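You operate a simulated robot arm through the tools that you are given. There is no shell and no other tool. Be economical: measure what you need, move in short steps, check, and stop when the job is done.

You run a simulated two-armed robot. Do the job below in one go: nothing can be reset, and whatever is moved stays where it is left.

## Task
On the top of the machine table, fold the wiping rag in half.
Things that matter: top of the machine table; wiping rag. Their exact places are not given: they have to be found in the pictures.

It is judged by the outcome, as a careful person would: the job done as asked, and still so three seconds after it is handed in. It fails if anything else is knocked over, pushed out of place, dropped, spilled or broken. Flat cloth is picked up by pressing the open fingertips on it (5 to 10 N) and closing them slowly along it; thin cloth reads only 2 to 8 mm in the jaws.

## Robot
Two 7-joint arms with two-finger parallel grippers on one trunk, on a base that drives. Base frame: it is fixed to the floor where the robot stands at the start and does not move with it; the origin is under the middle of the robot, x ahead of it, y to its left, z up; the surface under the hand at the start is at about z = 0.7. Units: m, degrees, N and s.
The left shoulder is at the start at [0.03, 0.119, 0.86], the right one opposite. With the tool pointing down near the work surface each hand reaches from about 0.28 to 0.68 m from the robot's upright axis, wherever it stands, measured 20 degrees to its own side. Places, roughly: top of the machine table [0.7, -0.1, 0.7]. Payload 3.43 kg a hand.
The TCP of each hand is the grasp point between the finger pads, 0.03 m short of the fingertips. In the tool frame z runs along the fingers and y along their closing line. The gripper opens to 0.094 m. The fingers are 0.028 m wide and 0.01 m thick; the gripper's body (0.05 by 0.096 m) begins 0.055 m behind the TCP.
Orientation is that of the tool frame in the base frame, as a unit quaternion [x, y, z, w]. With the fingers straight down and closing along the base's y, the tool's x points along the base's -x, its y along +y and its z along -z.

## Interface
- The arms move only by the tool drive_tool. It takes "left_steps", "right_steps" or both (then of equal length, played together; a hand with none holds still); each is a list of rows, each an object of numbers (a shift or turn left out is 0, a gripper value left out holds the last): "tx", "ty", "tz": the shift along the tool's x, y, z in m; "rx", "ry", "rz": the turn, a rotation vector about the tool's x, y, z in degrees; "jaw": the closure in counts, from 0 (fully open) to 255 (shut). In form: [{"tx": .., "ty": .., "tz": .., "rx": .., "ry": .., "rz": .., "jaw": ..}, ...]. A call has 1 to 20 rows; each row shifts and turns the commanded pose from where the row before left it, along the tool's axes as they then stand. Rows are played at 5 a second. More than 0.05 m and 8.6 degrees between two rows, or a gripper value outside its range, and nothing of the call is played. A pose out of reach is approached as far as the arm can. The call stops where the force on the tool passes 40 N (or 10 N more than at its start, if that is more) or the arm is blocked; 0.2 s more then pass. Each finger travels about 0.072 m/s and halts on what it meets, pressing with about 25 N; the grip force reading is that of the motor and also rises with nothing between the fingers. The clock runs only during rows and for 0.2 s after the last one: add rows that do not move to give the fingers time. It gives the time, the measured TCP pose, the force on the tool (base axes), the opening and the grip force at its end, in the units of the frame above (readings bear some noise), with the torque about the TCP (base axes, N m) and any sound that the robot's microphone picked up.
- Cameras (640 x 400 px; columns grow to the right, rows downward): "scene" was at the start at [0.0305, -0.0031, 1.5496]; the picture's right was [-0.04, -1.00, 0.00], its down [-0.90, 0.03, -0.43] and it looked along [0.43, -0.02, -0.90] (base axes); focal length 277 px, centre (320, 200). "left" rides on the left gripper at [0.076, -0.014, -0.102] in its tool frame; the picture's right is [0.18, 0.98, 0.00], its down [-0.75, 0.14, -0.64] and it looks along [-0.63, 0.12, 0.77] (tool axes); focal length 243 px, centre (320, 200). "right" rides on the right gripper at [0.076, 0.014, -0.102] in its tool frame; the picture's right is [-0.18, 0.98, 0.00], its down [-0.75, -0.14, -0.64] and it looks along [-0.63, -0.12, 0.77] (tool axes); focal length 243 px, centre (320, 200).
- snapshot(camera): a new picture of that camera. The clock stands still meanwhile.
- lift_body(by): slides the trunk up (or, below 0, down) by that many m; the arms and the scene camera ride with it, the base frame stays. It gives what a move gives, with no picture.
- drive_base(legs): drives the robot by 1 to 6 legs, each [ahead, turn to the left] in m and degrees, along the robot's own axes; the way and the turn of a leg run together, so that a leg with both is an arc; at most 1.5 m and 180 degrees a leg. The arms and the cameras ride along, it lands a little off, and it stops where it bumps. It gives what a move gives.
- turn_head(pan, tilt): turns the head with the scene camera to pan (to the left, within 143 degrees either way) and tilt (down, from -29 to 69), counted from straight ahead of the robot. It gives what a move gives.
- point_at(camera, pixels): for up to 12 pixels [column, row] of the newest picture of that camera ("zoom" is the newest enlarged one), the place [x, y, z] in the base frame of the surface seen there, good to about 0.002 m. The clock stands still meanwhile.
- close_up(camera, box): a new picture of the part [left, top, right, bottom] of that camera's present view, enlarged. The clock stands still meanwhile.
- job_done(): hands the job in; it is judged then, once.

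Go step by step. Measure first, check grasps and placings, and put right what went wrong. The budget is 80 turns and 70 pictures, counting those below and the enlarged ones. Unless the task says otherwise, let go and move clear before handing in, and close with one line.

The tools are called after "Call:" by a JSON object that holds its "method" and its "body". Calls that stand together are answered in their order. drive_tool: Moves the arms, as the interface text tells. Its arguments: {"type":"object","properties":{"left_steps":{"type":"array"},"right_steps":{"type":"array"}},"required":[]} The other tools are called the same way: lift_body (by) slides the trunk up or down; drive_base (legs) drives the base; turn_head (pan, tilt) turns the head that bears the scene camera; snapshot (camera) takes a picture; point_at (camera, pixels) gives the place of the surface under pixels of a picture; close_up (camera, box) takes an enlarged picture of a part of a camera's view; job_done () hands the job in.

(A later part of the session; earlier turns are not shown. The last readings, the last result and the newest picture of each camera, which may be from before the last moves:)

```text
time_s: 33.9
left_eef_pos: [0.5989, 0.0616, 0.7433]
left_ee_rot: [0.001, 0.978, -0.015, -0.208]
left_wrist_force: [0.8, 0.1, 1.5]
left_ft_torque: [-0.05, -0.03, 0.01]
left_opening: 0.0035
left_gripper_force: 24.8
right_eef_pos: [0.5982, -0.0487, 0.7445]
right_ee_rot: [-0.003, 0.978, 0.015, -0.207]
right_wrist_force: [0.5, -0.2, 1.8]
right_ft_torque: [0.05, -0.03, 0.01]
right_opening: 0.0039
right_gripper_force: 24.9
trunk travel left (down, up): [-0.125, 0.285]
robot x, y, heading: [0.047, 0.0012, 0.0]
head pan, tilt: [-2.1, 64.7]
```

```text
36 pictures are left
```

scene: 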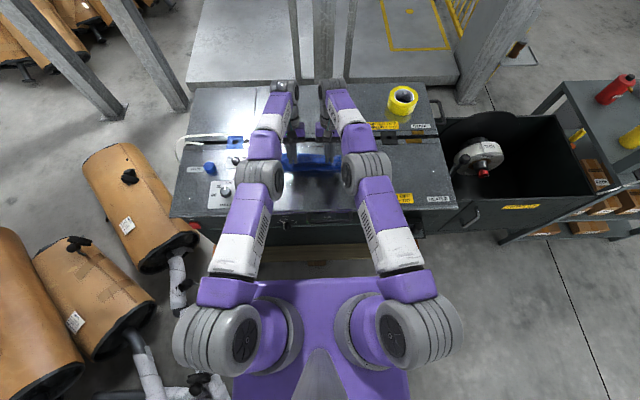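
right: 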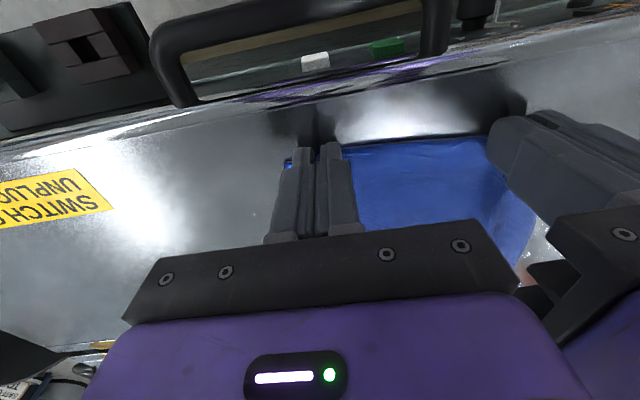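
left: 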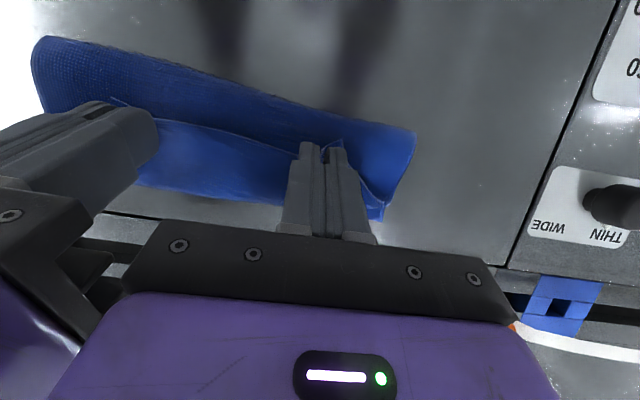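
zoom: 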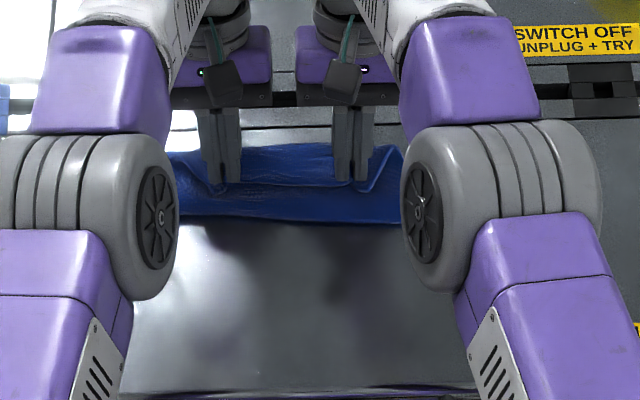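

I need to know whether the blue area beyond the pinched edge line is the bottom layer or a turned-back flap, so I measure heights there.

Call:
{"method": "close_up", "body": {"camera": "left", "box": [20, 20, 440, 260]}}

Call:
{"method": "point_at", "body": {"camera": "left", "pixels": [[220, 85], [220, 105], [220, 115], [220, 130], [220, 150], [220, 175], [220, 195], [375, 190], [380, 210], [400, 150], [335, 142], [220, 205]]}}

```text
1.52 times, centred on (230, 140) of left
```

zoom: 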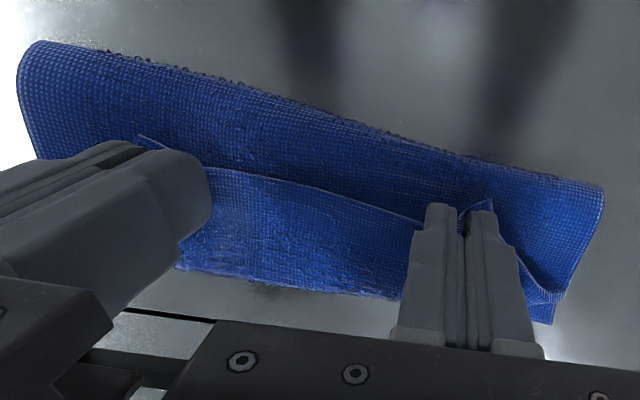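

```text
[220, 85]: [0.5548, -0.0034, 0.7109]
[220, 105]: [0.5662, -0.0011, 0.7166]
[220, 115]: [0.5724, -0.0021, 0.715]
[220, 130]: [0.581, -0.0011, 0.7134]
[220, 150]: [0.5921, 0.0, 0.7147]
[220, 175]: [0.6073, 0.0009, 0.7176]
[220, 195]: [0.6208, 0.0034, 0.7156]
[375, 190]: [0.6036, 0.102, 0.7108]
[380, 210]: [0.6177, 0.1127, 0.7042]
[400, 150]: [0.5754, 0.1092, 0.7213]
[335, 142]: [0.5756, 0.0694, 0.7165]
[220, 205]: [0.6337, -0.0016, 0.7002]
```

The pinched strip (about 25 mm) still points back towards the robot, forming a small flap. I back off slightly so the fold line settles near the middle, then release and see how it lies.

Call:
{"method": "drive_tool", "body": {"left_steps": [{"tx": 0.006, "tz": 0.002}, {"tx": 0.006, "tz": 0.002}, {}, {"jaw": 240}, {"jaw": 225}, {"jaw": 210}, {"jaw": 195}, {"jaw": 180}, {}, {"tz": -0.02}, {"tz": -0.03}, {"tz": -0.03}, {}], "right_steps": [{"tx": 0.006, "tz": 0.002}, {"tx": 0.006, "tz": 0.002}, {}, {"jaw": 240}, {"jaw": 225}, {"jaw": 210}, {"jaw": 195}, {"jaw": 180}, {}, {"tz": -0.02}, {"tz": -0.03}, {"tz": -0.03}, {}]}}

Call:
{"method": "snapshot", "body": {"camera": "left"}}

Call:
{"method": "snapshot", "body": {"camera": "right"}}

Call:
{"method": "close_up", "body": {"camera": "scene", "box": [240, 125, 400, 225]}}

```text
time_s: 36.7
left_eef_pos: [0.6068, 0.0692, 0.8205]
left_ee_rot: [0.001, 0.978, -0.015, -0.209]
left_wrist_force: [0.2, 0.3, -0.2]
left_ft_torque: [-0.03, 0.0, 0.0]
left_opening: 0.0274
left_gripper_force: 0.1
left hand out of reach, approached as far as the arm can: row 11, 12
right_eef_pos: [0.6061, -0.0547, 0.8238]
right_ee_rot: [-0.003, 0.978, 0.016, -0.207]
right_wrist_force: [-0.5, 1.2, 0.0]
right_ft_torque: [0.01, 0.03, 0.01]
right_opening: 0.0274
right_gripper_force: 0.0
right hand out of reach, approached as far as the arm can: row 12
trunk travel left (down, up): [-0.125, 0.285]
robot x, y, heading: [0.0451, 0.001, 0.1]
head pan, tilt: [-2.1, 64.7]
```

```text
34 pictures are left
```

left: 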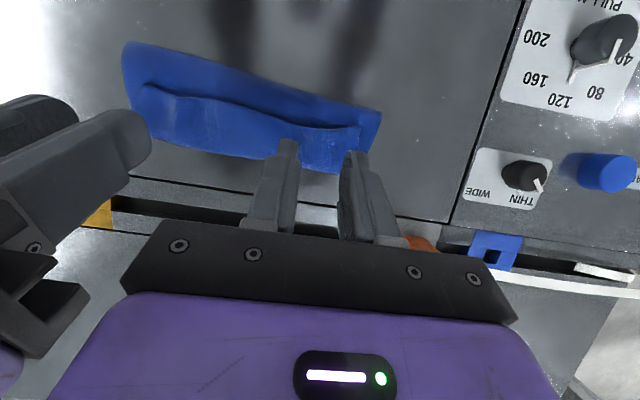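

```text
33 pictures are left
```

right: 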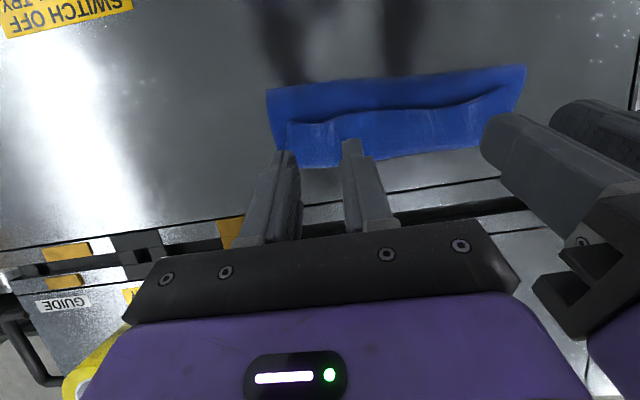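

```text
4.00 times, centred on (320, 175) of scene
```

zoom: 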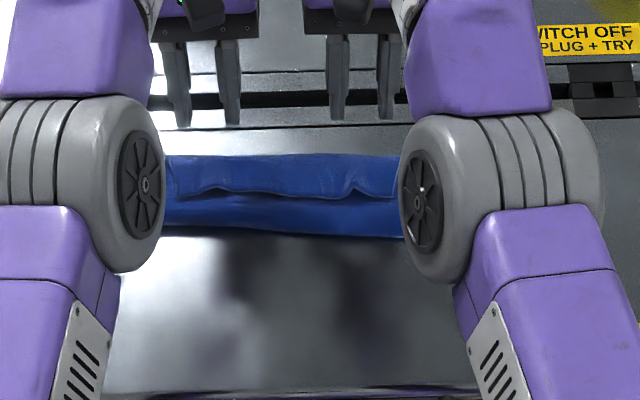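

The rag is folded, but the edge is turned back as a flap in the middle. I look closely and measure it.

Call:
{"method": "close_up", "body": {"camera": "left", "box": [110, 20, 400, 186]}}

Call:
{"method": "point_at", "body": {"camera": "left", "pixels": [[127, 45], [379, 114], [240, 78], [240, 95], [240, 103], [240, 115], [240, 135], [240, 150], [155, 93], [355, 130], [337, 170], [150, 137]]}}

```text
2.21 times, centred on (255, 103) of left
```

zoom: 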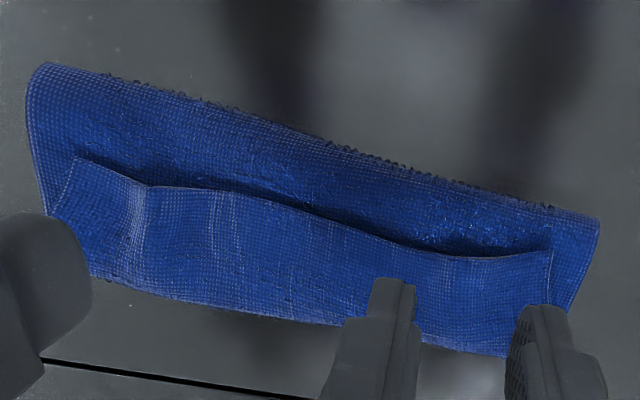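

```text
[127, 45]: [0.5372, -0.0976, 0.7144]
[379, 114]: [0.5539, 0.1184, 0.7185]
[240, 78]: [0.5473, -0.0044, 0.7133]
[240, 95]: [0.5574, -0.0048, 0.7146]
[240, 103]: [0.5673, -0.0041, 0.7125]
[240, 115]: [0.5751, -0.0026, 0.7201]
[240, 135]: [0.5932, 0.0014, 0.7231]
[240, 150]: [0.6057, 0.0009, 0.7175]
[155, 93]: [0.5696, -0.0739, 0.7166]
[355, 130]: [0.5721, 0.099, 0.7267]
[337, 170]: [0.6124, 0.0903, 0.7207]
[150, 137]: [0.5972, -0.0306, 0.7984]
```

Confirmed: a flap about 43 mm deep, with its edge at x≈0.57 raised to z≈0.72 and its crease at x≈0.613. I'll regrip the flap's edge with the jaws closing along x and carry it over, so I untilt and yaw both hands 90° with the cameras outward.

Call:
{"method": "drive_tool", "body": {"left_steps": [{"ry": -8, "tx": 0.012}, {"ry": -8, "tx": 0.012}, {"ry": -8, "tx": 0.012}, {"rz": 8.2}, {"rz": 8.2}, {"rz": 8.2}, {"rz": 8.2}, {"rz": 8.2}, {"rz": 8.2}, {"rz": 8.2}, {"rz": 8.2}, {"rz": 8.2}, {"rz": 8.2}, {"rz": 8}, {}], "right_steps": [{"ry": -8, "tx": 0.012}, {"ry": -8, "tx": 0.012}, {"ry": -8, "tx": 0.012}, {"rz": -8.2}, {"rz": -8.2}, {"rz": -8.2}, {"rz": -8.2}, {"rz": -8.2}, {"rz": -8.2}, {"rz": -8.2}, {"rz": -8.2}, {"rz": -8.2}, {"rz": -8.2}, {"rz": -8}, {}]}}

Call:
{"method": "snapshot", "body": {"camera": "left"}}

Call:
{"method": "snapshot", "body": {"camera": "scene"}}

```text
time_s: 39.9
left_eef_pos: [0.5719, 0.0701, 0.8305]
left_ee_rot: [0.706, 0.708, -0.011, 0.01]
left_wrist_force: [0.4, 1.2, -0.5]
left_ft_torque: [-0.03, 0.01, 0.02]
left_opening: 0.0279
left_gripper_force: 0.1
right_eef_pos: [0.6824, -0.031, 0.8387]
right_ee_rot: [0.708, -0.706, -0.011, -0.011]
right_wrist_force: [-0.5, 0.0, -0.8]
right_ft_torque: [-0.03, 0.03, -0.01]
right_opening: 0.0274
right_gripper_force: 0.0
right hand out of reach, approached as far as the arm can: row 1, 2, 3
trunk travel left (down, up): [-0.125, 0.285]
robot x, y, heading: [0.0423, 0.003, -0.0]
head pan, tilt: [-2.1, 64.7]
```

```text
30 pictures are left
```

left: 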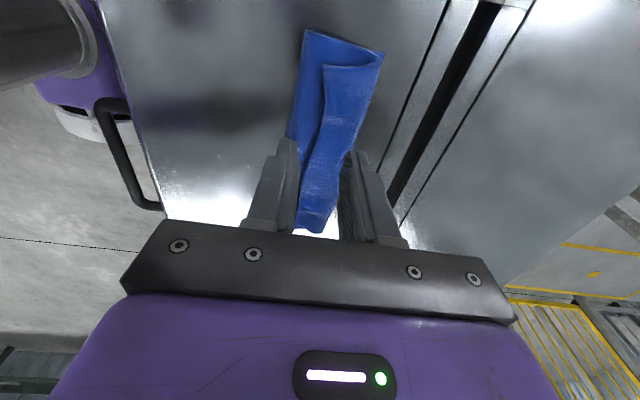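

```text
29 pictures are left
```

scene: 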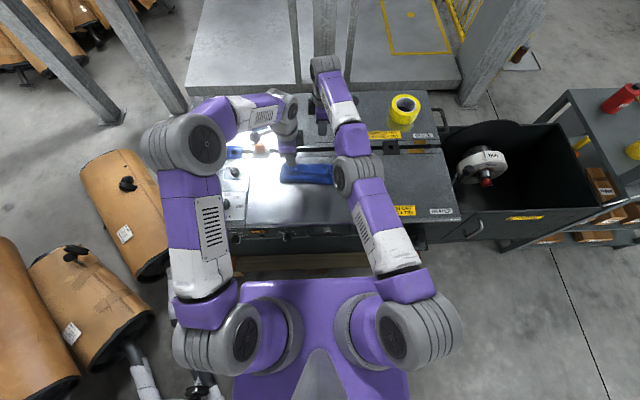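

The left hand is placed well; the right arm is stretched out at x≈0.68. I bring the right hand back over its side of the flap and recheck.

Call:
{"method": "drive_tool", "body": {"right_steps": [{"ty": 0.035, "tx": 0.008}, {"ty": 0.035, "tx": 0.008}, {"ty": 0.035, "tx": 0.008}, {}, {}]}}

Call:
{"method": "snapshot", "body": {"camera": "right"}}

Call:
{"method": "close_up", "body": {"camera": "scene", "box": [240, 125, 400, 225]}}

Call:
{"method": "point_at", "body": {"camera": "left", "pixels": [[326, 75], [326, 110], [320, 135], [310, 155], [380, 60], [345, 150], [315, 228], [300, 220], [305, 40]]}}

```text
time_s: 41.1
left_eef_pos: [0.573, 0.0694, 0.8309]
left_ee_rot: [0.706, 0.708, -0.01, 0.009]
left_wrist_force: [-0.4, -0.3, -0.2]
left_ft_torque: [0.0, 0.0, 0.03]
left_opening: 0.0275
left_gripper_force: 0.1
right_eef_pos: [0.679, -0.0305, 0.841]
right_ee_rot: [0.707, -0.707, -0.011, -0.011]
right_wrist_force: [0.0, 0.4, 0.9]
right_ft_torque: [-0.03, 0.01, -0.01]
right_opening: 0.0276
right_gripper_force: 0.1
right hand out of reach, approached as far as the arm can: row 1, 2, 3
trunk travel left (down, up): [-0.125, 0.285]
robot x, y, heading: [0.047, 0.0019, -0.2]
head pan, tilt: [-2.1, 64.7]
```

```text
28 pictures are left
```

right: 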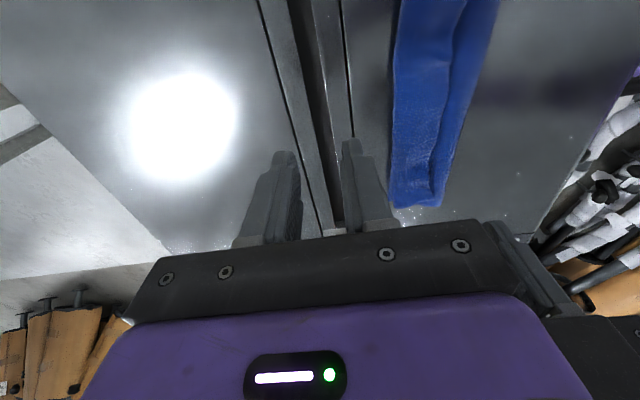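

```text
4.00 times, centred on (320, 175) of scene
```

zoom: 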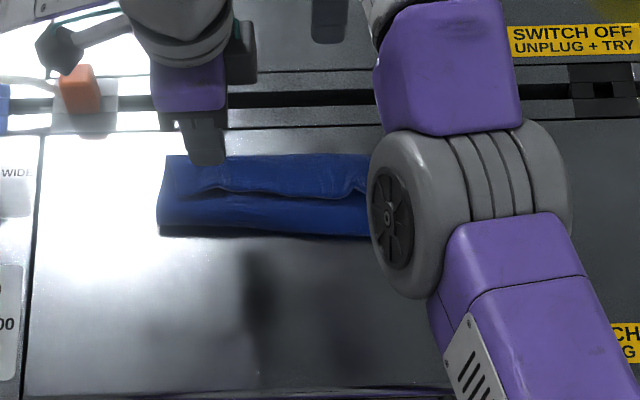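

```text
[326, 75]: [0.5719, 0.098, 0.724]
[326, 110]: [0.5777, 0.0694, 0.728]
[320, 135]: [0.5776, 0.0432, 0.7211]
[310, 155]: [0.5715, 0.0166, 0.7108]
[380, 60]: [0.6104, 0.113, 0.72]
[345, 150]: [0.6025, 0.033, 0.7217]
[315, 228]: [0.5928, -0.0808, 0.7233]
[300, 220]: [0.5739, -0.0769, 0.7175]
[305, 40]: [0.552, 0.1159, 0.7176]
```

The right arm is stuck at full stretch. I move it outward to its own side to free it.

Call:
{"method": "drive_tool", "body": {"right_steps": [{"tx": 0.04}, {"tx": 0.04}, {"tx": 0.03, "ty": 0.02}, {"ty": 0.04}, {}]}}

```text
time_s: 42.3
left_eef_pos: [0.5721, 0.0698, 0.8298]
left_ee_rot: [0.706, 0.708, -0.011, 0.011]
left_wrist_force: [1.0, 0.7, 1.0]
left_ft_torque: [-0.01, 0.01, -0.01]
left_opening: 0.0276
left_gripper_force: 0.0
right_eef_pos: [0.6954, -0.1401, 0.8376]
right_ee_rot: [-0.707, 0.707, 0.011, 0.011]
right_wrist_force: [-0.5, -0.2, -0.7]
right_ft_torque: [-0.03, 0.0, 0.0]
right_opening: 0.0275
right_gripper_force: 0.0
right hand out of reach, approached as far as the arm can: row 1, 2, 3, 4
trunk travel left (down, up): [-0.125, 0.285]
robot x, y, heading: [0.0459, 0.0026, -0.1]
head pan, tilt: [-2.1, 64.7]
```

The x motion is still stuck, probably a wrist limit at this yaw. I yaw the right hand back to its normal heading.

Call:
{"method": "drive_tool", "body": {"right_steps": [{"rz": 8.2}, {"rz": 8.2}, {"rz": 8.2}, {"rz": 8.2}, {"rz": 8.2}, {"rz": 8.2}, {"rz": 8.2}, {"rz": 8.2}, {"rz": 8.2}, {"rz": 8.2}, {"rz": 8}, {}]}}

```text
time_s: 44.9
left_eef_pos: [0.5719, 0.0695, 0.8306]
left_ee_rot: [0.707, 0.708, -0.01, 0.011]
left_wrist_force: [-0.7, 0.3, 0.1]
left_ft_torque: [-0.01, 0.02, 0.0]
left_opening: 0.0276
left_gripper_force: 0.0
right_eef_pos: [0.6941, -0.1406, 0.8396]
right_ee_rot: [0.001, 1.0, 0.016, 0.0]
right_wrist_force: [-0.4, 0.1, 0.3]
right_ft_torque: [0.02, 0.0, 0.03]
right_opening: 0.0275
right_gripper_force: 0.1
trunk travel left (down, up): [-0.125, 0.285]
robot x, y, heading: [0.0458, 0.0002, -0.0]
head pan, tilt: [-2.1, 64.7]
```

Call:
{"method": "drive_tool", "body": {"right_steps": [{"tx": 0.03}, {"tx": 0.03}, {"tx": 0.03}, {"tx": 0.03}, {}]}}

Call:
{"method": "snapshot", "body": {"camera": "scene"}}

```text
time_s: 46.1
left_eef_pos: [0.5722, 0.0697, 0.8304]
left_ee_rot: [0.706, 0.708, -0.011, 0.01]
left_wrist_force: [0.3, 0.7, 1.2]
left_ft_torque: [0.0, 0.01, 0.03]
left_opening: 0.0274
left_gripper_force: 0.2
right_eef_pos: [0.6942, -0.1401, 0.8402]
right_ee_rot: [0.0, 1.0, 0.016, 0.001]
right_wrist_force: [0.2, -0.7, 0.1]
right_ft_torque: [0.01, -0.04, -0.01]
right_opening: 0.0275
right_gripper_force: 0.0
right hand out of reach, approached as far as the arm can: row 1, 2, 3, 4
trunk travel left (down, up): [-0.125, 0.285]
robot x, y, heading: [0.0444, 0.0016, -0.1]
head pan, tilt: [-2.1, 64.7]
```

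```text
26 pictures are left
```

scene: 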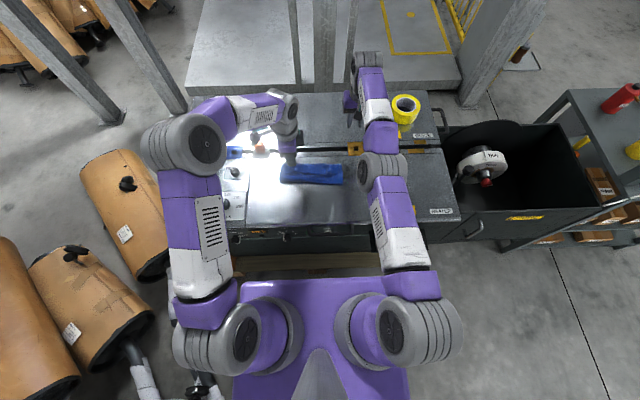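

The right elbow is locked straight. I try to break that by raising the hand and tilting the palm back.

Call:
{"method": "drive_tool", "body": {"right_steps": [{"tz": -0.04}, {"tz": -0.04}, {"tz": -0.03, "tx": 0.03}, {"tx": 0.04, "ry": -8}, {"tx": 0.04, "ry": -8}, {}]}}

```text
time_s: 47.5
left_eef_pos: [0.5725, 0.0695, 0.8306]
left_ee_rot: [0.706, 0.708, -0.011, 0.01]
left_wrist_force: [-0.2, 0.3, -0.2]
left_ft_torque: [0.02, 0.01, -0.02]
left_opening: 0.0275
left_gripper_force: 0.0
right_eef_pos: [0.7286, -0.1343, 0.9834]
right_ee_rot: [0.001, 0.99, 0.016, 0.14]
right_wrist_force: [0.1, -0.4, -0.6]
right_ft_torque: [-0.01, 0.01, -0.03]
right_opening: 0.0273
right_gripper_force: 0.0
right hand out of reach, approached as far as the arm can: row 2, 3, 4, 5
trunk travel left (down, up): [-0.125, 0.285]
robot x, y, heading: [0.0465, -0.0003, 0.0]
head pan, tilt: [-2.1, 64.7]
```

Call:
{"method": "drive_tool", "body": {"right_steps": [{"ty": -0.04}, {"ty": -0.04}, {"ty": -0.04}, {"tz": 0.04}, {"tz": 0.04}, {"tz": 0.04}, {"tx": 0.02}, {"tx": 0.02}, {}]}}

Call:
{"method": "snapshot", "body": {"camera": "scene"}}

```text
time_s: 49.5
left_eef_pos: [0.5718, 0.07, 0.8308]
left_ee_rot: [0.706, 0.708, -0.011, 0.01]
left_wrist_force: [0.5, 0.8, -0.5]
left_ft_torque: [0.01, 0.0, 0.0]
left_opening: 0.0276
left_gripper_force: 0.0
right_eef_pos: [0.7072, -0.2491, 0.8521]
right_ee_rot: [0.002, 0.99, 0.015, 0.14]
right_wrist_force: [0.4, 0.1, 1.0]
right_ft_torque: [0.0, 0.0, 0.0]
right_opening: 0.0276
right_gripper_force: 0.0
right hand out of reach, approached as far as the arm can: row 3, 6
trunk travel left (down, up): [-0.125, 0.285]
robot x, y, heading: [0.0445, -0.0006, 0.1]
head pan, tilt: [-2.1, 64.7]
```

```text
25 pictures are left
```

scene: 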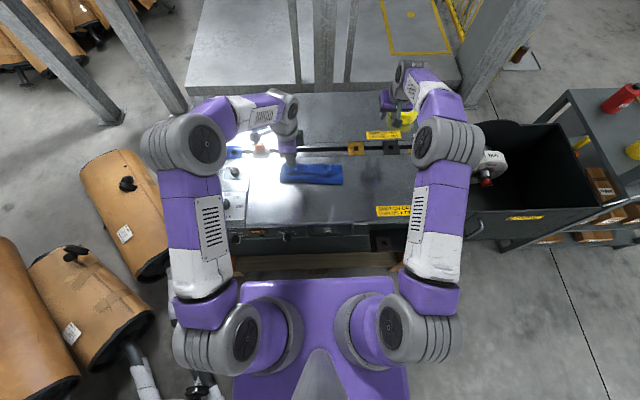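

The right arm is free again. I untilt it and draw it back over the cloth's right side, keeping it high.

Call:
{"method": "drive_tool", "body": {"right_steps": [{"ry": 8}, {"ry": 8}, {"tx": 0.04}, {"tx": 0.04}, {"tx": 0.04, "ty": 0.02}, {"ty": 0.04}, {"ty": 0.04}, {}]}}

```text
time_s: 51.3
left_eef_pos: [0.5727, 0.0691, 0.831]
left_ee_rot: [0.707, 0.707, -0.012, 0.01]
left_wrist_force: [0.3, 1.1, 0.3]
left_ft_torque: [0.03, 0.01, -0.03]
left_opening: 0.0274
left_gripper_force: 0.2
right_eef_pos: [0.5903, -0.1518, 0.8439]
right_ee_rot: [0.001, 0.999, 0.015, 0.049]
right_wrist_force: [0.2, 0.0, -0.1]
right_ft_torque: [0.02, 0.01, 0.0]
right_opening: 0.0276
right_gripper_force: 0.0
right hand out of reach, approached as far as the arm can: row 2
trunk travel left (down, up): [-0.125, 0.285]
robot x, y, heading: [0.0423, -0.0003, -0.1]
head pan, tilt: [-2.1, 64.7]
```

Call:
{"method": "drive_tool", "body": {"right_steps": [{"ry": 5.6}, {"rz": -8.2}, {"rz": -8.2}, {"rz": -8.2}, {"rz": -8.2}, {"rz": -8.2}, {"rz": -8.2}, {"rz": -8.2}, {"rz": -8.2}, {"rz": -8.2}, {"rz": -8.2}, {"rz": -8, "ty": 0.01}, {"tx": -0.04}, {"tx": -0.04}, {"tx": -0.012, "ty": 0.006}, {}]}}

Call:
{"method": "snapshot", "body": {"camera": "right"}}

```text
time_s: 54.7
left_eef_pos: [0.5726, 0.0685, 0.8312]
left_ee_rot: [0.706, 0.708, -0.011, 0.01]
left_wrist_force: [0.1, -0.8, 0.1]
left_ft_torque: [-0.01, -0.02, -0.02]
left_opening: 0.0276
left_gripper_force: 0.0
right_eef_pos: [0.5729, -0.0536, 0.8465]
right_ee_rot: [0.707, -0.707, -0.011, -0.009]
right_wrist_force: [0.0, -0.2, -0.2]
right_ft_torque: [-0.04, 0.01, -0.02]
right_opening: 0.0276
right_gripper_force: 0.0
trunk travel left (down, up): [-0.125, 0.285]
robot x, y, heading: [0.047, 0.0017, 0.1]
head pan, tilt: [-2.1, 64.7]
```

```text
24 pictures are left
```

right: 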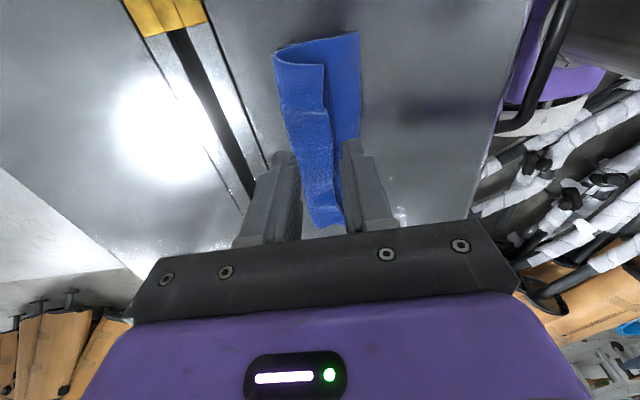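

Both hands are now over the flap with the jaws along x. I measure the flap edge seen from the right camera.

Call:
{"method": "point_at", "body": {"camera": "right", "pixels": [[323, 70], [322, 85], [325, 110], [331, 140], [333, 170], [337, 195], [343, 222], [310, 222], [276, 60], [290, 140], [358, 60], [340, 165]]}}

Call:
{"method": "close_up", "body": {"camera": "right", "box": [240, 20, 400, 250]}}

```text
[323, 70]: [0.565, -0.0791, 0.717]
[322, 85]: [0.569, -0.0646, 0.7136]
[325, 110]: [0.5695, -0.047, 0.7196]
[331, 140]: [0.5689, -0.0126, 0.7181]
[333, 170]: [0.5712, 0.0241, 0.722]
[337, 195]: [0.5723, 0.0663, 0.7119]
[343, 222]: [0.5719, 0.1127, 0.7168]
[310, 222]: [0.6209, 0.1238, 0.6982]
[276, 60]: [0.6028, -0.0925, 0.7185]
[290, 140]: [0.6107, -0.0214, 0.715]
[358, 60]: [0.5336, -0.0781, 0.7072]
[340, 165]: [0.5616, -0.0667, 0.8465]
```

```text
1.74 times, centred on (320, 135) of right
```

zoom: 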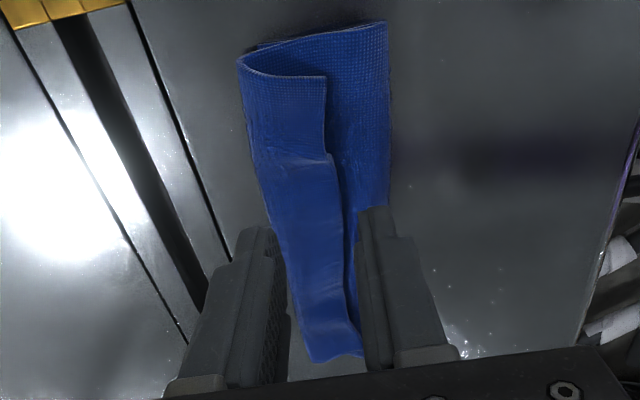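

Flap edge is at x≈0.570 (right) and 0.578 (left). I centre the jaws on it and lower to just above.

Call:
{"method": "drive_tool", "body": {"left_steps": [{"ty": 0.007, "tz": 0.02}, {"tz": 0.03}, {"tz": 0.026}, {"tz": 0.003}, {}, {}], "right_steps": [{"tz": 0.035}, {"tz": 0.03}, {"tz": 0.026}, {"tz": 0.004}, {}, {}]}}

Call:
{"method": "snapshot", "body": {"camera": "left"}}

Call:
{"method": "snapshot", "body": {"camera": "right"}}

```text
time_s: 56.1
left_eef_pos: [0.5783, 0.0672, 0.7518]
left_ee_rot: [0.706, 0.708, -0.011, 0.01]
left_wrist_force: [0.3, -0.1, -0.4]
left_ft_torque: [0.01, 0.01, 0.02]
left_opening: 0.0273
left_gripper_force: 0.2
right_eef_pos: [0.5727, -0.051, 0.7512]
right_ee_rot: [0.707, -0.707, -0.01, -0.01]
right_wrist_force: [-1.4, -0.5, -0.3]
right_ft_torque: [0.0, 0.02, 0.0]
right_opening: 0.0278
right_gripper_force: 0.0
trunk travel left (down, up): [-0.125, 0.285]
robot x, y, heading: [0.0463, -0.0039, -0.1]
head pan, tilt: [-2.1, 64.7]
```

```text
22 pictures are left
```

left: 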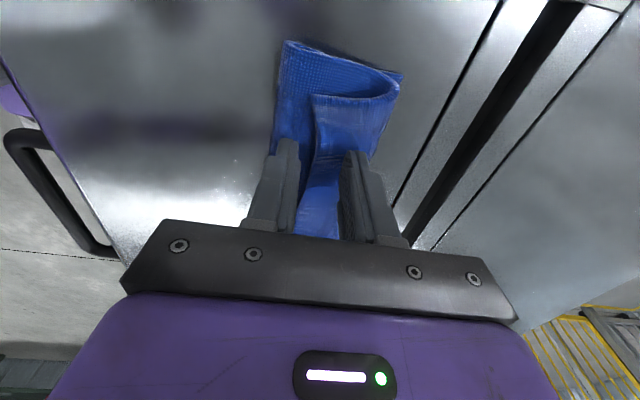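

```text
21 pictures are left
```

right: 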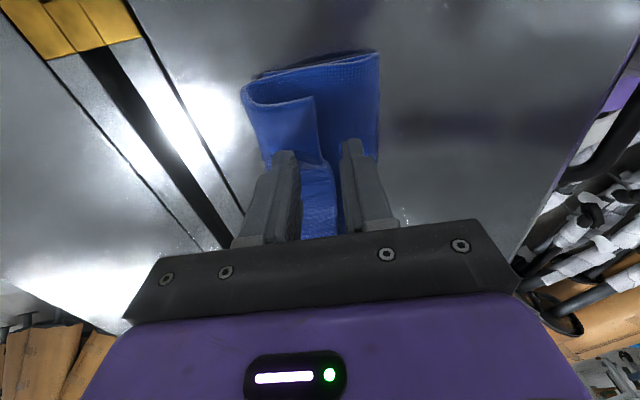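

The jaws straddle the flap edge nicely. I lower gently to light contact.

Call:
{"method": "drive_tool", "body": {"left_steps": [{"tz": 0.002}, {"tz": 0.002}, {"tz": 0.0015}, {}, {}], "right_steps": [{"tz": 0.002}, {"tz": 0.002}, {"tz": 0.0015}, {}, {}]}}

```text
time_s: 57.3
left_eef_pos: [0.5797, 0.068, 0.7476]
left_ee_rot: [0.707, 0.707, -0.011, 0.01]
left_wrist_force: [0.0, 0.4, 1.1]
left_ft_torque: [-0.01, 0.0, 0.02]
left_opening: 0.0275
left_gripper_force: 0.0
right_eef_pos: [0.5732, -0.0513, 0.7464]
right_ee_rot: [0.707, -0.707, -0.01, -0.011]
right_wrist_force: [0.2, 0.8, 0.0]
right_ft_torque: [0.03, -0.02, 0.01]
right_opening: 0.0277
right_gripper_force: 0.0
trunk travel left (down, up): [-0.125, 0.285]
robot x, y, heading: [0.0442, -0.0, 0.2]
head pan, tilt: [-2.1, 64.7]
```

Call:
{"method": "drive_tool", "body": {"left_steps": [{"tz": 0.002}, {}, {"jaw": 188}, {"jaw": 196}, {"jaw": 204}, {"jaw": 212}, {"jaw": 220}, {"jaw": 228}, {"jaw": 236}, {"jaw": 244}, {"jaw": 255}, {}, {}], "right_steps": [{"tz": 0.0025}, {}, {"jaw": 188}, {"jaw": 196}, {"jaw": 204}, {"jaw": 212}, {"jaw": 220}, {"jaw": 228}, {"jaw": 236}, {"jaw": 244}, {"jaw": 255}, {}, {}]}}

Call:
{"method": "snapshot", "body": {"camera": "left"}}

Call:
{"method": "snapshot", "body": {"camera": "right"}}

```text
time_s: 60.1
left_eef_pos: [0.5793, 0.066, 0.7446]
left_ee_rot: [0.707, 0.708, -0.011, 0.01]
left_wrist_force: [-0.6, 0.2, 0.6]
left_ft_torque: [0.02, 0.01, -0.01]
left_opening: 0.0
left_gripper_force: 25.0
right_eef_pos: [0.5737, -0.0516, 0.7445]
right_ee_rot: [-0.707, 0.707, 0.01, 0.011]
right_wrist_force: [0.8, 0.0, 0.8]
right_ft_torque: [0.04, -0.02, 0.02]
right_opening: 0.0002
right_gripper_force: 25.0
trunk travel left (down, up): [-0.125, 0.285]
robot x, y, heading: [0.0405, 0.0011, 0.0]
head pan, tilt: [-2.1, 64.7]
```

```text
20 pictures are left
```

left: 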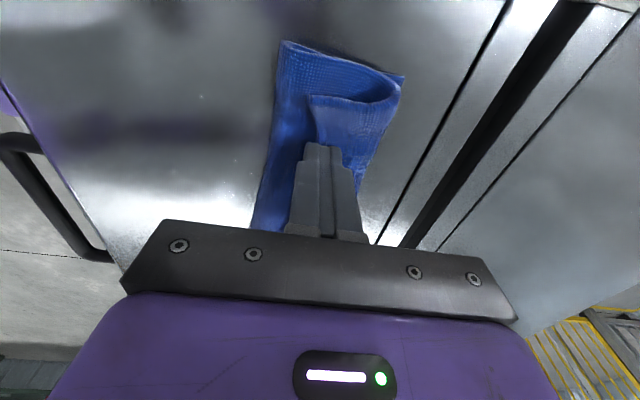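

```text
19 pictures are left
```

right: 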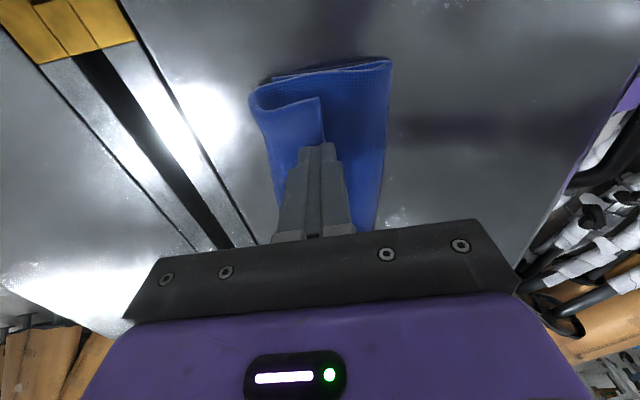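

Both missed because the press was too light. I lift, reopen, and press firmer.

Call:
{"method": "drive_tool", "body": {"left_steps": [{"tz": -0.01}, {"jaw": 172}, {}, {}, {"tz": 0.01}, {"tz": 0.002}, {"tz": 0.001}, {}, {}], "right_steps": [{"tz": -0.01}, {"jaw": 172}, {}, {}, {"tz": 0.01}, {"tz": 0.002}, {"tz": 0.001}, {}, {}]}}

```text
time_s: 62.1
left_eef_pos: [0.5802, 0.0661, 0.7409]
left_ee_rot: [0.707, 0.707, -0.011, 0.011]
left_wrist_force: [1.6, -0.1, 6.7]
left_ft_torque: [0.01, 0.05, -0.03]
left_opening: 0.0284
left_gripper_force: 0.0
right_eef_pos: [0.5725, -0.0509, 0.7422]
right_ee_rot: [-0.707, 0.707, 0.011, 0.011]
right_wrist_force: [0.2, 0.6, 1.2]
right_ft_torque: [0.02, -0.03, 0.0]
right_opening: 0.0306
right_gripper_force: 0.5
trunk travel left (down, up): [-0.125, 0.285]
robot x, y, heading: [0.0443, 0.0008, -0.1]
head pan, tilt: [-2.1, 64.7]
```

Left presses at 6.7 N and right at 1.2 N. I press the right a little more and close the left first.

Call:
{"method": "drive_tool", "body": {"left_steps": [{}, {}, {}, {"jaw": 188}, {"jaw": 196}, {"jaw": 204}, {"jaw": 212}, {"jaw": 220}, {"jaw": 228}, {"jaw": 236}, {"jaw": 244}, {"jaw": 255}, {}, {}], "right_steps": [{"tz": 0.001}, {"tz": 0.001}, {"tz": 0.0005}, {"jaw": 188}, {"jaw": 196}, {"jaw": 204}, {"jaw": 212}, {"jaw": 220}, {"jaw": 228}, {"jaw": 236}, {"jaw": 244}, {"jaw": 255}, {}, {}]}}

Call:
{"method": "snapshot", "body": {"camera": "left"}}

Call:
{"method": "snapshot", "body": {"camera": "right"}}

```text
time_s: 65.1
left_eef_pos: [0.5785, 0.0653, 0.742]
left_ee_rot: [0.707, 0.708, -0.011, 0.011]
left_wrist_force: [1.4, 0.0, 3.5]
left_ft_torque: [0.03, -0.03, -0.02]
left_opening: 0.0032
left_gripper_force: 24.7
right_eef_pos: [0.5723, -0.0515, 0.7383]
right_ee_rot: [-0.707, 0.707, 0.01, 0.011]
right_wrist_force: [0.7, 1.1, 6.9]
right_ft_torque: [0.03, -0.04, -0.03]
right_opening: 0.0031
right_gripper_force: 25.2
trunk travel left (down, up): [-0.125, 0.285]
robot x, y, heading: [0.0474, -0.0004, -0.2]
head pan, tilt: [-2.1, 64.7]
```

```text
18 pictures are left
```

left: 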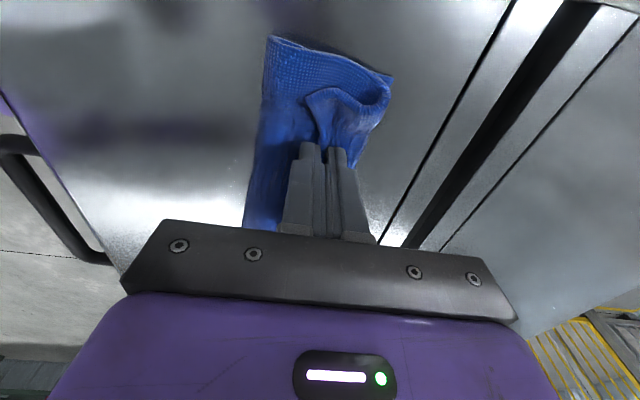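

```text
17 pictures are left
```

right: 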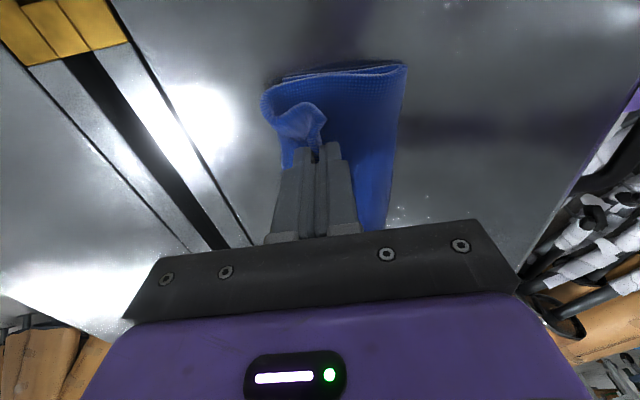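

Both hands now hold the flap's edge (about 3 mm each). I lift it and swing it forward over its crease.

Call:
{"method": "drive_tool", "body": {"left_steps": [{"ty": 0.003, "tz": -0.012}, {"ty": 0.006, "tz": -0.012}, {"ty": 0.012, "tz": -0.008}, {"ty": 0.015}, {"ty": 0.015}, {}], "right_steps": [{"ty": -0.003, "tz": -0.014}, {"ty": -0.006, "tz": -0.012}, {"ty": -0.013, "tz": -0.009}, {"ty": -0.016}, {"ty": -0.016}, {}]}}

Call:
{"method": "snapshot", "body": {"camera": "left"}}

Call:
{"method": "close_up", "body": {"camera": "scene", "box": [240, 125, 400, 225]}}

```text
time_s: 66.5
left_eef_pos: [0.6303, 0.0678, 0.7724]
left_ee_rot: [0.707, 0.707, -0.012, 0.01]
left_wrist_force: [0.6, -0.3, 0.9]
left_ft_torque: [0.01, -0.04, 0.0]
left_opening: 0.0026
left_gripper_force: 25.5
right_eef_pos: [0.6275, -0.0529, 0.7741]
right_ee_rot: [-0.707, 0.707, 0.011, 0.01]
right_wrist_force: [-0.1, -0.9, -0.1]
right_ft_torque: [0.0, -0.03, -0.01]
right_opening: 0.0031
right_gripper_force: 24.7
trunk travel left (down, up): [-0.125, 0.285]
robot x, y, heading: [0.0431, 0.0043, 0.2]
head pan, tilt: [-2.1, 64.7]
```

```text
16 pictures are left
```

left: 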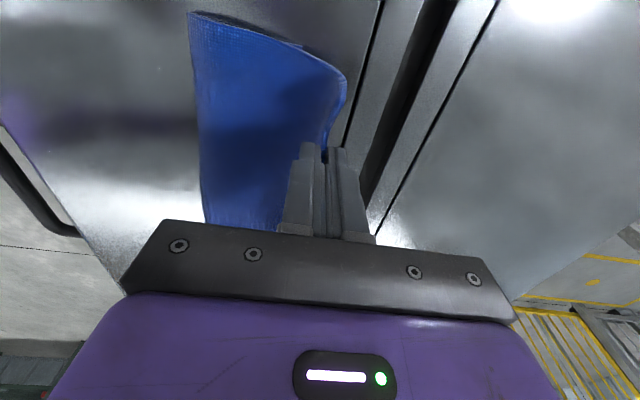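

```text
4.00 times, centred on (320, 175) of scene
```

zoom: 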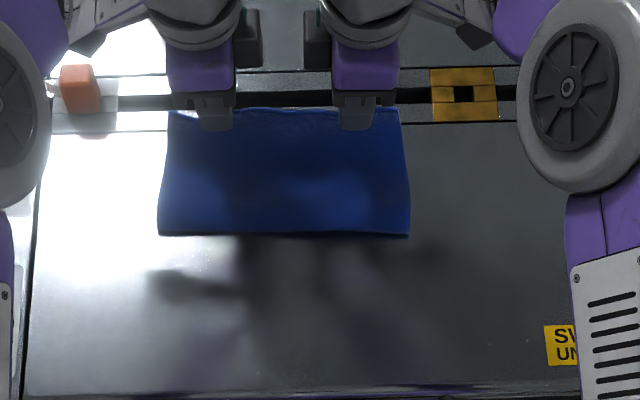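

The flap is fully turned over and the top layer is smooth. I lower it while easing back about 2 cm so the edge meets the far edge (x≈0.617) and the fold rolls towards the middle.

Call:
{"method": "drive_tool", "body": {"left_steps": [{"ty": -0.004, "tz": 0.008}, {"ty": -0.006, "tz": 0.008}, {"ty": -0.008, "tz": 0.008}, {}, {}], "right_steps": [{"ty": 0.004, "tz": 0.008}, {"ty": 0.006, "tz": 0.009}, {"ty": 0.006, "tz": 0.009}, {}, {}]}}

Call:
{"method": "snapshot", "body": {"camera": "left"}}

Call:
{"method": "close_up", "body": {"camera": "scene", "box": [240, 125, 400, 225]}}

Call:
{"method": "point_at", "body": {"camera": "zoom", "pixels": [[165, 230], [280, 233], [400, 233], [280, 200], [280, 170], [280, 140], [280, 125], [185, 130], [395, 125], [195, 150], [160, 180], [408, 180]]}}

```text
time_s: 67.7
left_eef_pos: [0.6129, 0.0685, 0.75]
left_ee_rot: [0.706, 0.708, -0.011, 0.011]
left_wrist_force: [0.3, 0.4, 0.4]
left_ft_torque: [0.0, -0.02, -0.01]
left_opening: 0.0031
left_gripper_force: 25.0
right_eef_pos: [0.6111, -0.0519, 0.749]
right_ee_rot: [0.707, -0.707, -0.01, -0.01]
right_wrist_force: [0.0, 0.3, 0.4]
right_ft_torque: [-0.01, -0.03, -0.03]
right_opening: 0.003
right_gripper_force: 25.1
trunk travel left (down, up): [-0.125, 0.285]
robot x, y, heading: [0.0431, 0.0, 0.0]
head pan, tilt: [-2.1, 64.7]
```

```text
14 pictures are left
```

left: 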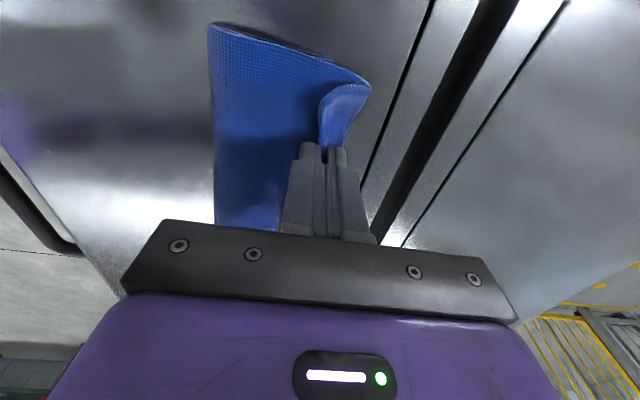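

```text
4.00 times, centred on (320, 175) of scene
```

zoom: 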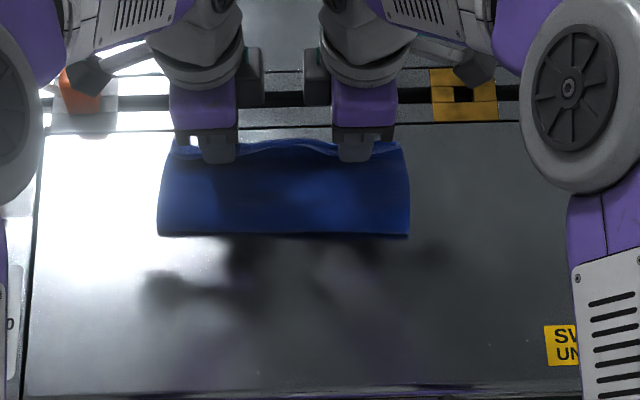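

```text
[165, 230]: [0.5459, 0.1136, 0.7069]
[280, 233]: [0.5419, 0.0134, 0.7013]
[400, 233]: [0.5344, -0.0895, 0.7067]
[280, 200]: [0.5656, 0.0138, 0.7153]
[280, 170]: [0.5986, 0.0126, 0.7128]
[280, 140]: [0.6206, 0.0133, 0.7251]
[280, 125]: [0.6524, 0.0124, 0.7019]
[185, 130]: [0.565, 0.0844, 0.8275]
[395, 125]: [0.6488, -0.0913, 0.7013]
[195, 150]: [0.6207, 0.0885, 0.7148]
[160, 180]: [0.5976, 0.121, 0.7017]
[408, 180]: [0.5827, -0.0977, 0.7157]
```

Backing off in the air starts to turn the corners back again (left view near (345,90)). I pull forward to straighten it, lay it flat at x≈0.64, and only then slide it back along the table.

Call:
{"method": "drive_tool", "body": {"left_steps": [{"ty": 0.006, "tz": -0.01}, {"ty": 0.012, "tz": -0.004}, {"ty": 0.012, "tz": 0.003}, {"ty": 0.002, "tz": 0.008}, {"tz": 0.008}, {"tz": 0.006}, {}], "right_steps": [{"ty": -0.006, "tz": -0.01}, {"ty": -0.012, "tz": -0.004}, {"ty": -0.012, "tz": 0.003}, {"ty": -0.003, "tz": 0.008}, {"tz": 0.008}, {"tz": 0.006}, {}]}}

Call:
{"method": "snapshot", "body": {"camera": "left"}}

Call:
{"method": "close_up", "body": {"camera": "scene", "box": [240, 125, 400, 225]}}

Call:
{"method": "point_at", "body": {"camera": "zoom", "pixels": [[280, 228], [280, 200], [280, 170], [280, 140], [280, 125], [280, 115], [185, 125], [390, 125]]}}

```text
time_s: 69.3
left_eef_pos: [0.6437, 0.0678, 0.7396]
left_ee_rot: [0.706, 0.708, -0.01, 0.011]
left_wrist_force: [-0.6, 0.0, 1.0]
left_ft_torque: [0.0, -0.01, -0.01]
left_opening: 0.0026
left_gripper_force: 25.2
right_eef_pos: [0.644, -0.0516, 0.7367]
right_ee_rot: [-0.707, 0.707, 0.01, 0.01]
right_wrist_force: [0.8, 0.0, -0.9]
right_ft_torque: [-0.02, 0.0, -0.03]
right_opening: 0.0031
right_gripper_force: 25.2
trunk travel left (down, up): [-0.125, 0.285]
robot x, y, heading: [0.0444, 0.0002, 0.0]
head pan, tilt: [-2.1, 64.7]
```

```text
12 pictures are left
```

left: 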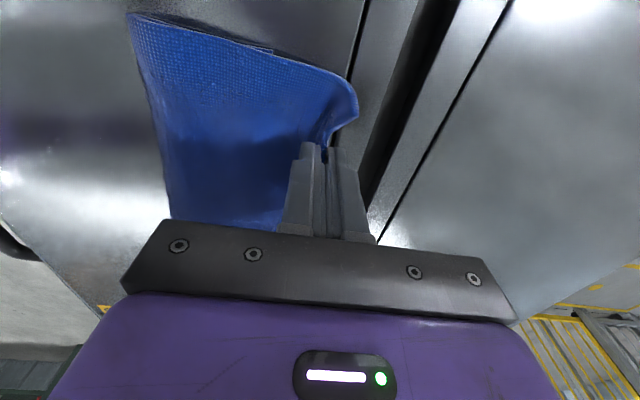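

```text
4.00 times, centred on (320, 175) of scene
```

zoom: 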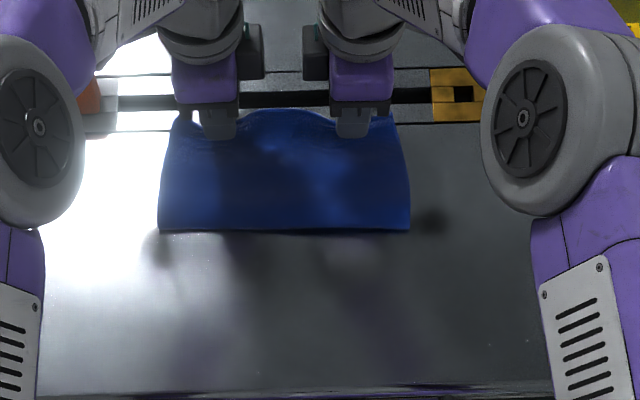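

```text
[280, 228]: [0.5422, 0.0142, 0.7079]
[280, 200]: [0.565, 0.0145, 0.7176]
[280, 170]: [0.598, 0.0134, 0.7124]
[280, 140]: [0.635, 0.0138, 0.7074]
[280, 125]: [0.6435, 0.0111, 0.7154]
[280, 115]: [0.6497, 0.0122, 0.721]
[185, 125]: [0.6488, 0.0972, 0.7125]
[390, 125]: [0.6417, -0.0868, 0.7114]
```

The top layer is flat with its edge at x≈0.648, about 3 cm past the lower far edge. Keeping it at table level, I slide it back about 2.8 cm so the fold rolls towards the robot.

Call:
{"method": "drive_tool", "body": {"left_steps": [{"tz": 0.003}, {"ty": -0.006}, {"ty": -0.006}, {"ty": -0.006}, {"ty": -0.006}, {"ty": -0.004}, {}], "right_steps": [{"tz": 0.001}, {"ty": 0.006}, {"ty": 0.006}, {"ty": 0.006}, {"ty": 0.006}, {"ty": 0.004}, {}]}}

Call:
{"method": "close_up", "body": {"camera": "scene", "box": [240, 125, 400, 225]}}

Call:
{"method": "point_at", "body": {"camera": "zoom", "pixels": [[280, 234], [280, 228], [280, 215], [280, 200], [280, 185], [280, 170], [280, 155], [280, 140], [200, 150], [375, 145], [165, 228], [400, 228]]}}

```text
time_s: 70.9
left_eef_pos: [0.6169, 0.0665, 0.7355]
left_ee_rot: [0.707, 0.707, -0.01, 0.01]
left_wrist_force: [0.5, -0.7, 1.3]
left_ft_torque: [0.0, 0.0, 0.0]
left_opening: 0.0031
left_gripper_force: 25.0
right_eef_pos: [0.6155, -0.0513, 0.7364]
right_ee_rot: [-0.707, 0.707, 0.011, 0.01]
right_wrist_force: [0.0, -0.7, -0.3]
right_ft_torque: [-0.01, -0.01, 0.01]
right_opening: 0.0029
right_gripper_force: 24.6
trunk travel left (down, up): [-0.125, 0.285]
robot x, y, heading: [0.0434, 0.0014, -0.1]
head pan, tilt: [-2.1, 64.7]
```

```text
4.00 times, centred on (320, 175) of scene
```

zoom: 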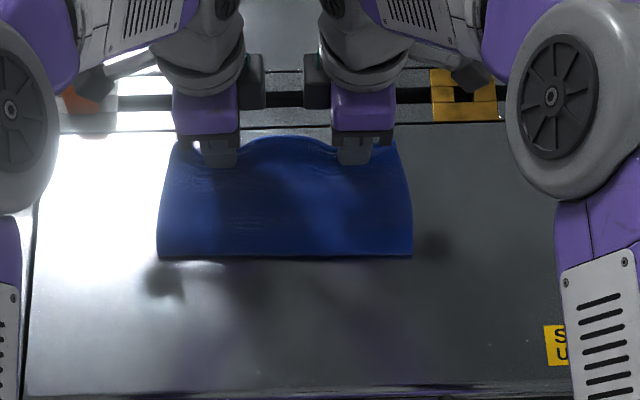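

```text
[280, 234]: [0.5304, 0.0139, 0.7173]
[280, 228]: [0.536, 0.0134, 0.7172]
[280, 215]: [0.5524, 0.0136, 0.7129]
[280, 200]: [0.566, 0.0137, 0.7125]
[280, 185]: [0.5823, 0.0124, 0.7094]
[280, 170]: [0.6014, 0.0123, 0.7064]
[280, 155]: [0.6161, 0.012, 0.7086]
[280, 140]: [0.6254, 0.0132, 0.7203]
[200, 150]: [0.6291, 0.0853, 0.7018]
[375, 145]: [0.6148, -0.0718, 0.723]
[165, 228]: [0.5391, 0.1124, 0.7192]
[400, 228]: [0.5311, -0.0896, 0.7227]
```

The fold moved to about x 0.515. I check in the left view whether the lower layer's far edge stayed put.

Call:
{"method": "snapshot", "body": {"camera": "left"}}

```text
9 pictures are left
```

left: 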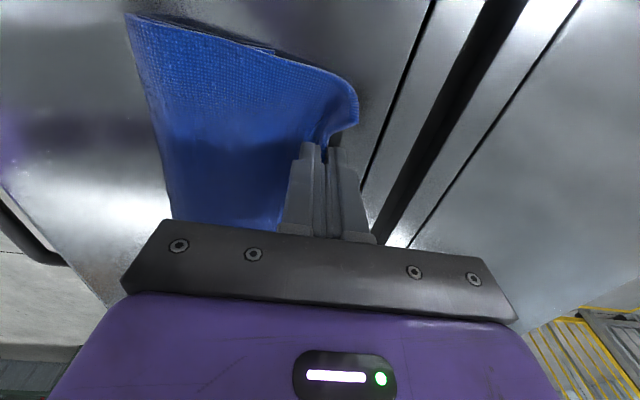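

The whole rag slid as one. I measure the lower layer's corner near (272,48) against the top layer's corner.

Call:
{"method": "point_at", "body": {"camera": "left", "pixels": [[272, 48], [265, 46], [280, 52], [300, 58], [335, 75], [355, 100], [350, 122], [130, 18], [170, 215], [200, 25]]}}

Call:
{"method": "close_up", "body": {"camera": "left", "box": [110, 0, 390, 160]}}

```text
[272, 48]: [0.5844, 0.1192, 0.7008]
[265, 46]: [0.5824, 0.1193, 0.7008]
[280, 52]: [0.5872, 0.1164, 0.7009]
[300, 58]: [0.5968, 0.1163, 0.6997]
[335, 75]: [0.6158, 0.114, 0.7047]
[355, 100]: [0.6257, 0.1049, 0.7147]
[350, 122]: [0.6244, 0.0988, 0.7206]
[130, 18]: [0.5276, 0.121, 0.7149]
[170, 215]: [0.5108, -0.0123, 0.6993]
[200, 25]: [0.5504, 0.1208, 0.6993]
```

```text
2.29 times, centred on (250, 80) of left
```

zoom: 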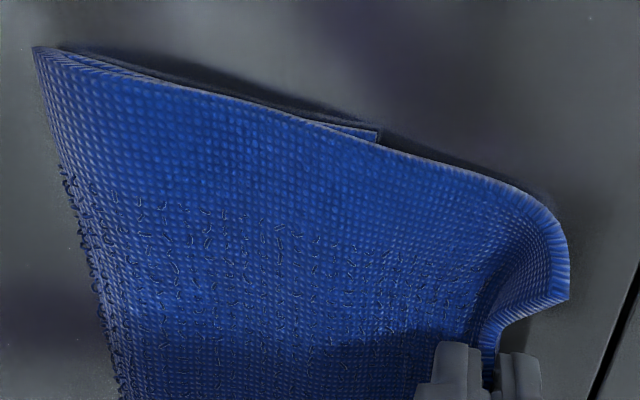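

The lower layer ends at x≈0.585 while the top reaches about 0.625. I lift the top edge back up to reopen the fold so the lower layer lies flat to the middle, then lay it down again shorter.

Call:
{"method": "drive_tool", "body": {"left_steps": [{"ty": -0.008, "tz": -0.03}, {"ty": -0.025, "tz": -0.025}, {"ty": -0.032, "tz": -0.015}, {"ty": -0.035, "tz": -0.004}, {"ty": -0.03}, {}], "right_steps": [{"ty": 0.008, "tz": -0.03}, {"ty": 0.025, "tz": -0.025}, {"ty": 0.032, "tz": -0.015}, {"ty": 0.035, "tz": -0.004}, {"ty": 0.03}, {}]}}

Call:
{"method": "close_up", "body": {"camera": "scene", "box": [240, 125, 400, 225]}}

```text
time_s: 72.3
left_eef_pos: [0.4855, 0.0696, 0.8093]
left_ee_rot: [0.707, 0.707, -0.011, 0.011]
left_wrist_force: [0.5, 0.6, 0.7]
left_ft_torque: [-0.01, 0.01, 0.04]
left_opening: 0.0028
left_gripper_force: 24.8
right_eef_pos: [0.4845, -0.0541, 0.8081]
right_ee_rot: [0.707, -0.707, -0.011, -0.01]
right_wrist_force: [0.4, 0.9, 0.1]
right_ft_torque: [0.01, 0.03, 0.01]
right_opening: 0.0032
right_gripper_force: 24.6
trunk travel left (down, up): [-0.125, 0.285]
robot x, y, heading: [0.0459, -0.0029, 0.0]
head pan, tilt: [-2.1, 64.7]
```

```text
4.00 times, centred on (320, 175) of scene
```

zoom: 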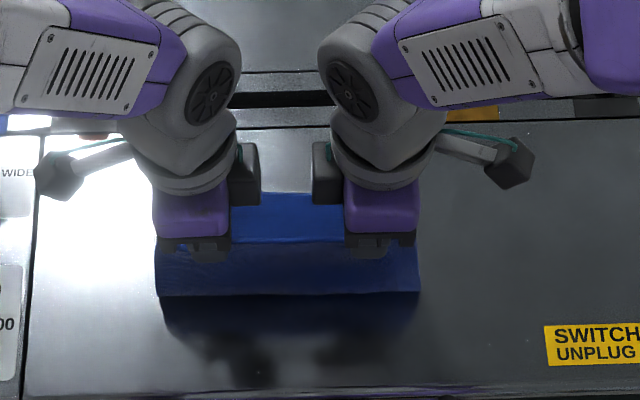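

Call:
{"method": "point_at", "body": {"camera": "zoom", "pixels": [[290, 195], [250, 196], [290, 215], [290, 235], [290, 242], [290, 250], [290, 270], [290, 290], [165, 292], [415, 288], [160, 250], [290, 190]]}}

```text
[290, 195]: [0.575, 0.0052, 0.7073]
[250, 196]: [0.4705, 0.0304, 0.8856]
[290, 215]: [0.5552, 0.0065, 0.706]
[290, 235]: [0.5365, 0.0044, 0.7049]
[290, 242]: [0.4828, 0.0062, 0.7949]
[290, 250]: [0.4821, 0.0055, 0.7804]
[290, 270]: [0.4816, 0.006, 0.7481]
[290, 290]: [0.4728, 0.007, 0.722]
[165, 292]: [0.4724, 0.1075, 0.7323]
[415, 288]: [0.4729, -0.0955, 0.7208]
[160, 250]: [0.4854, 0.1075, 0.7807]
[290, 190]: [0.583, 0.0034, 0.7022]
```

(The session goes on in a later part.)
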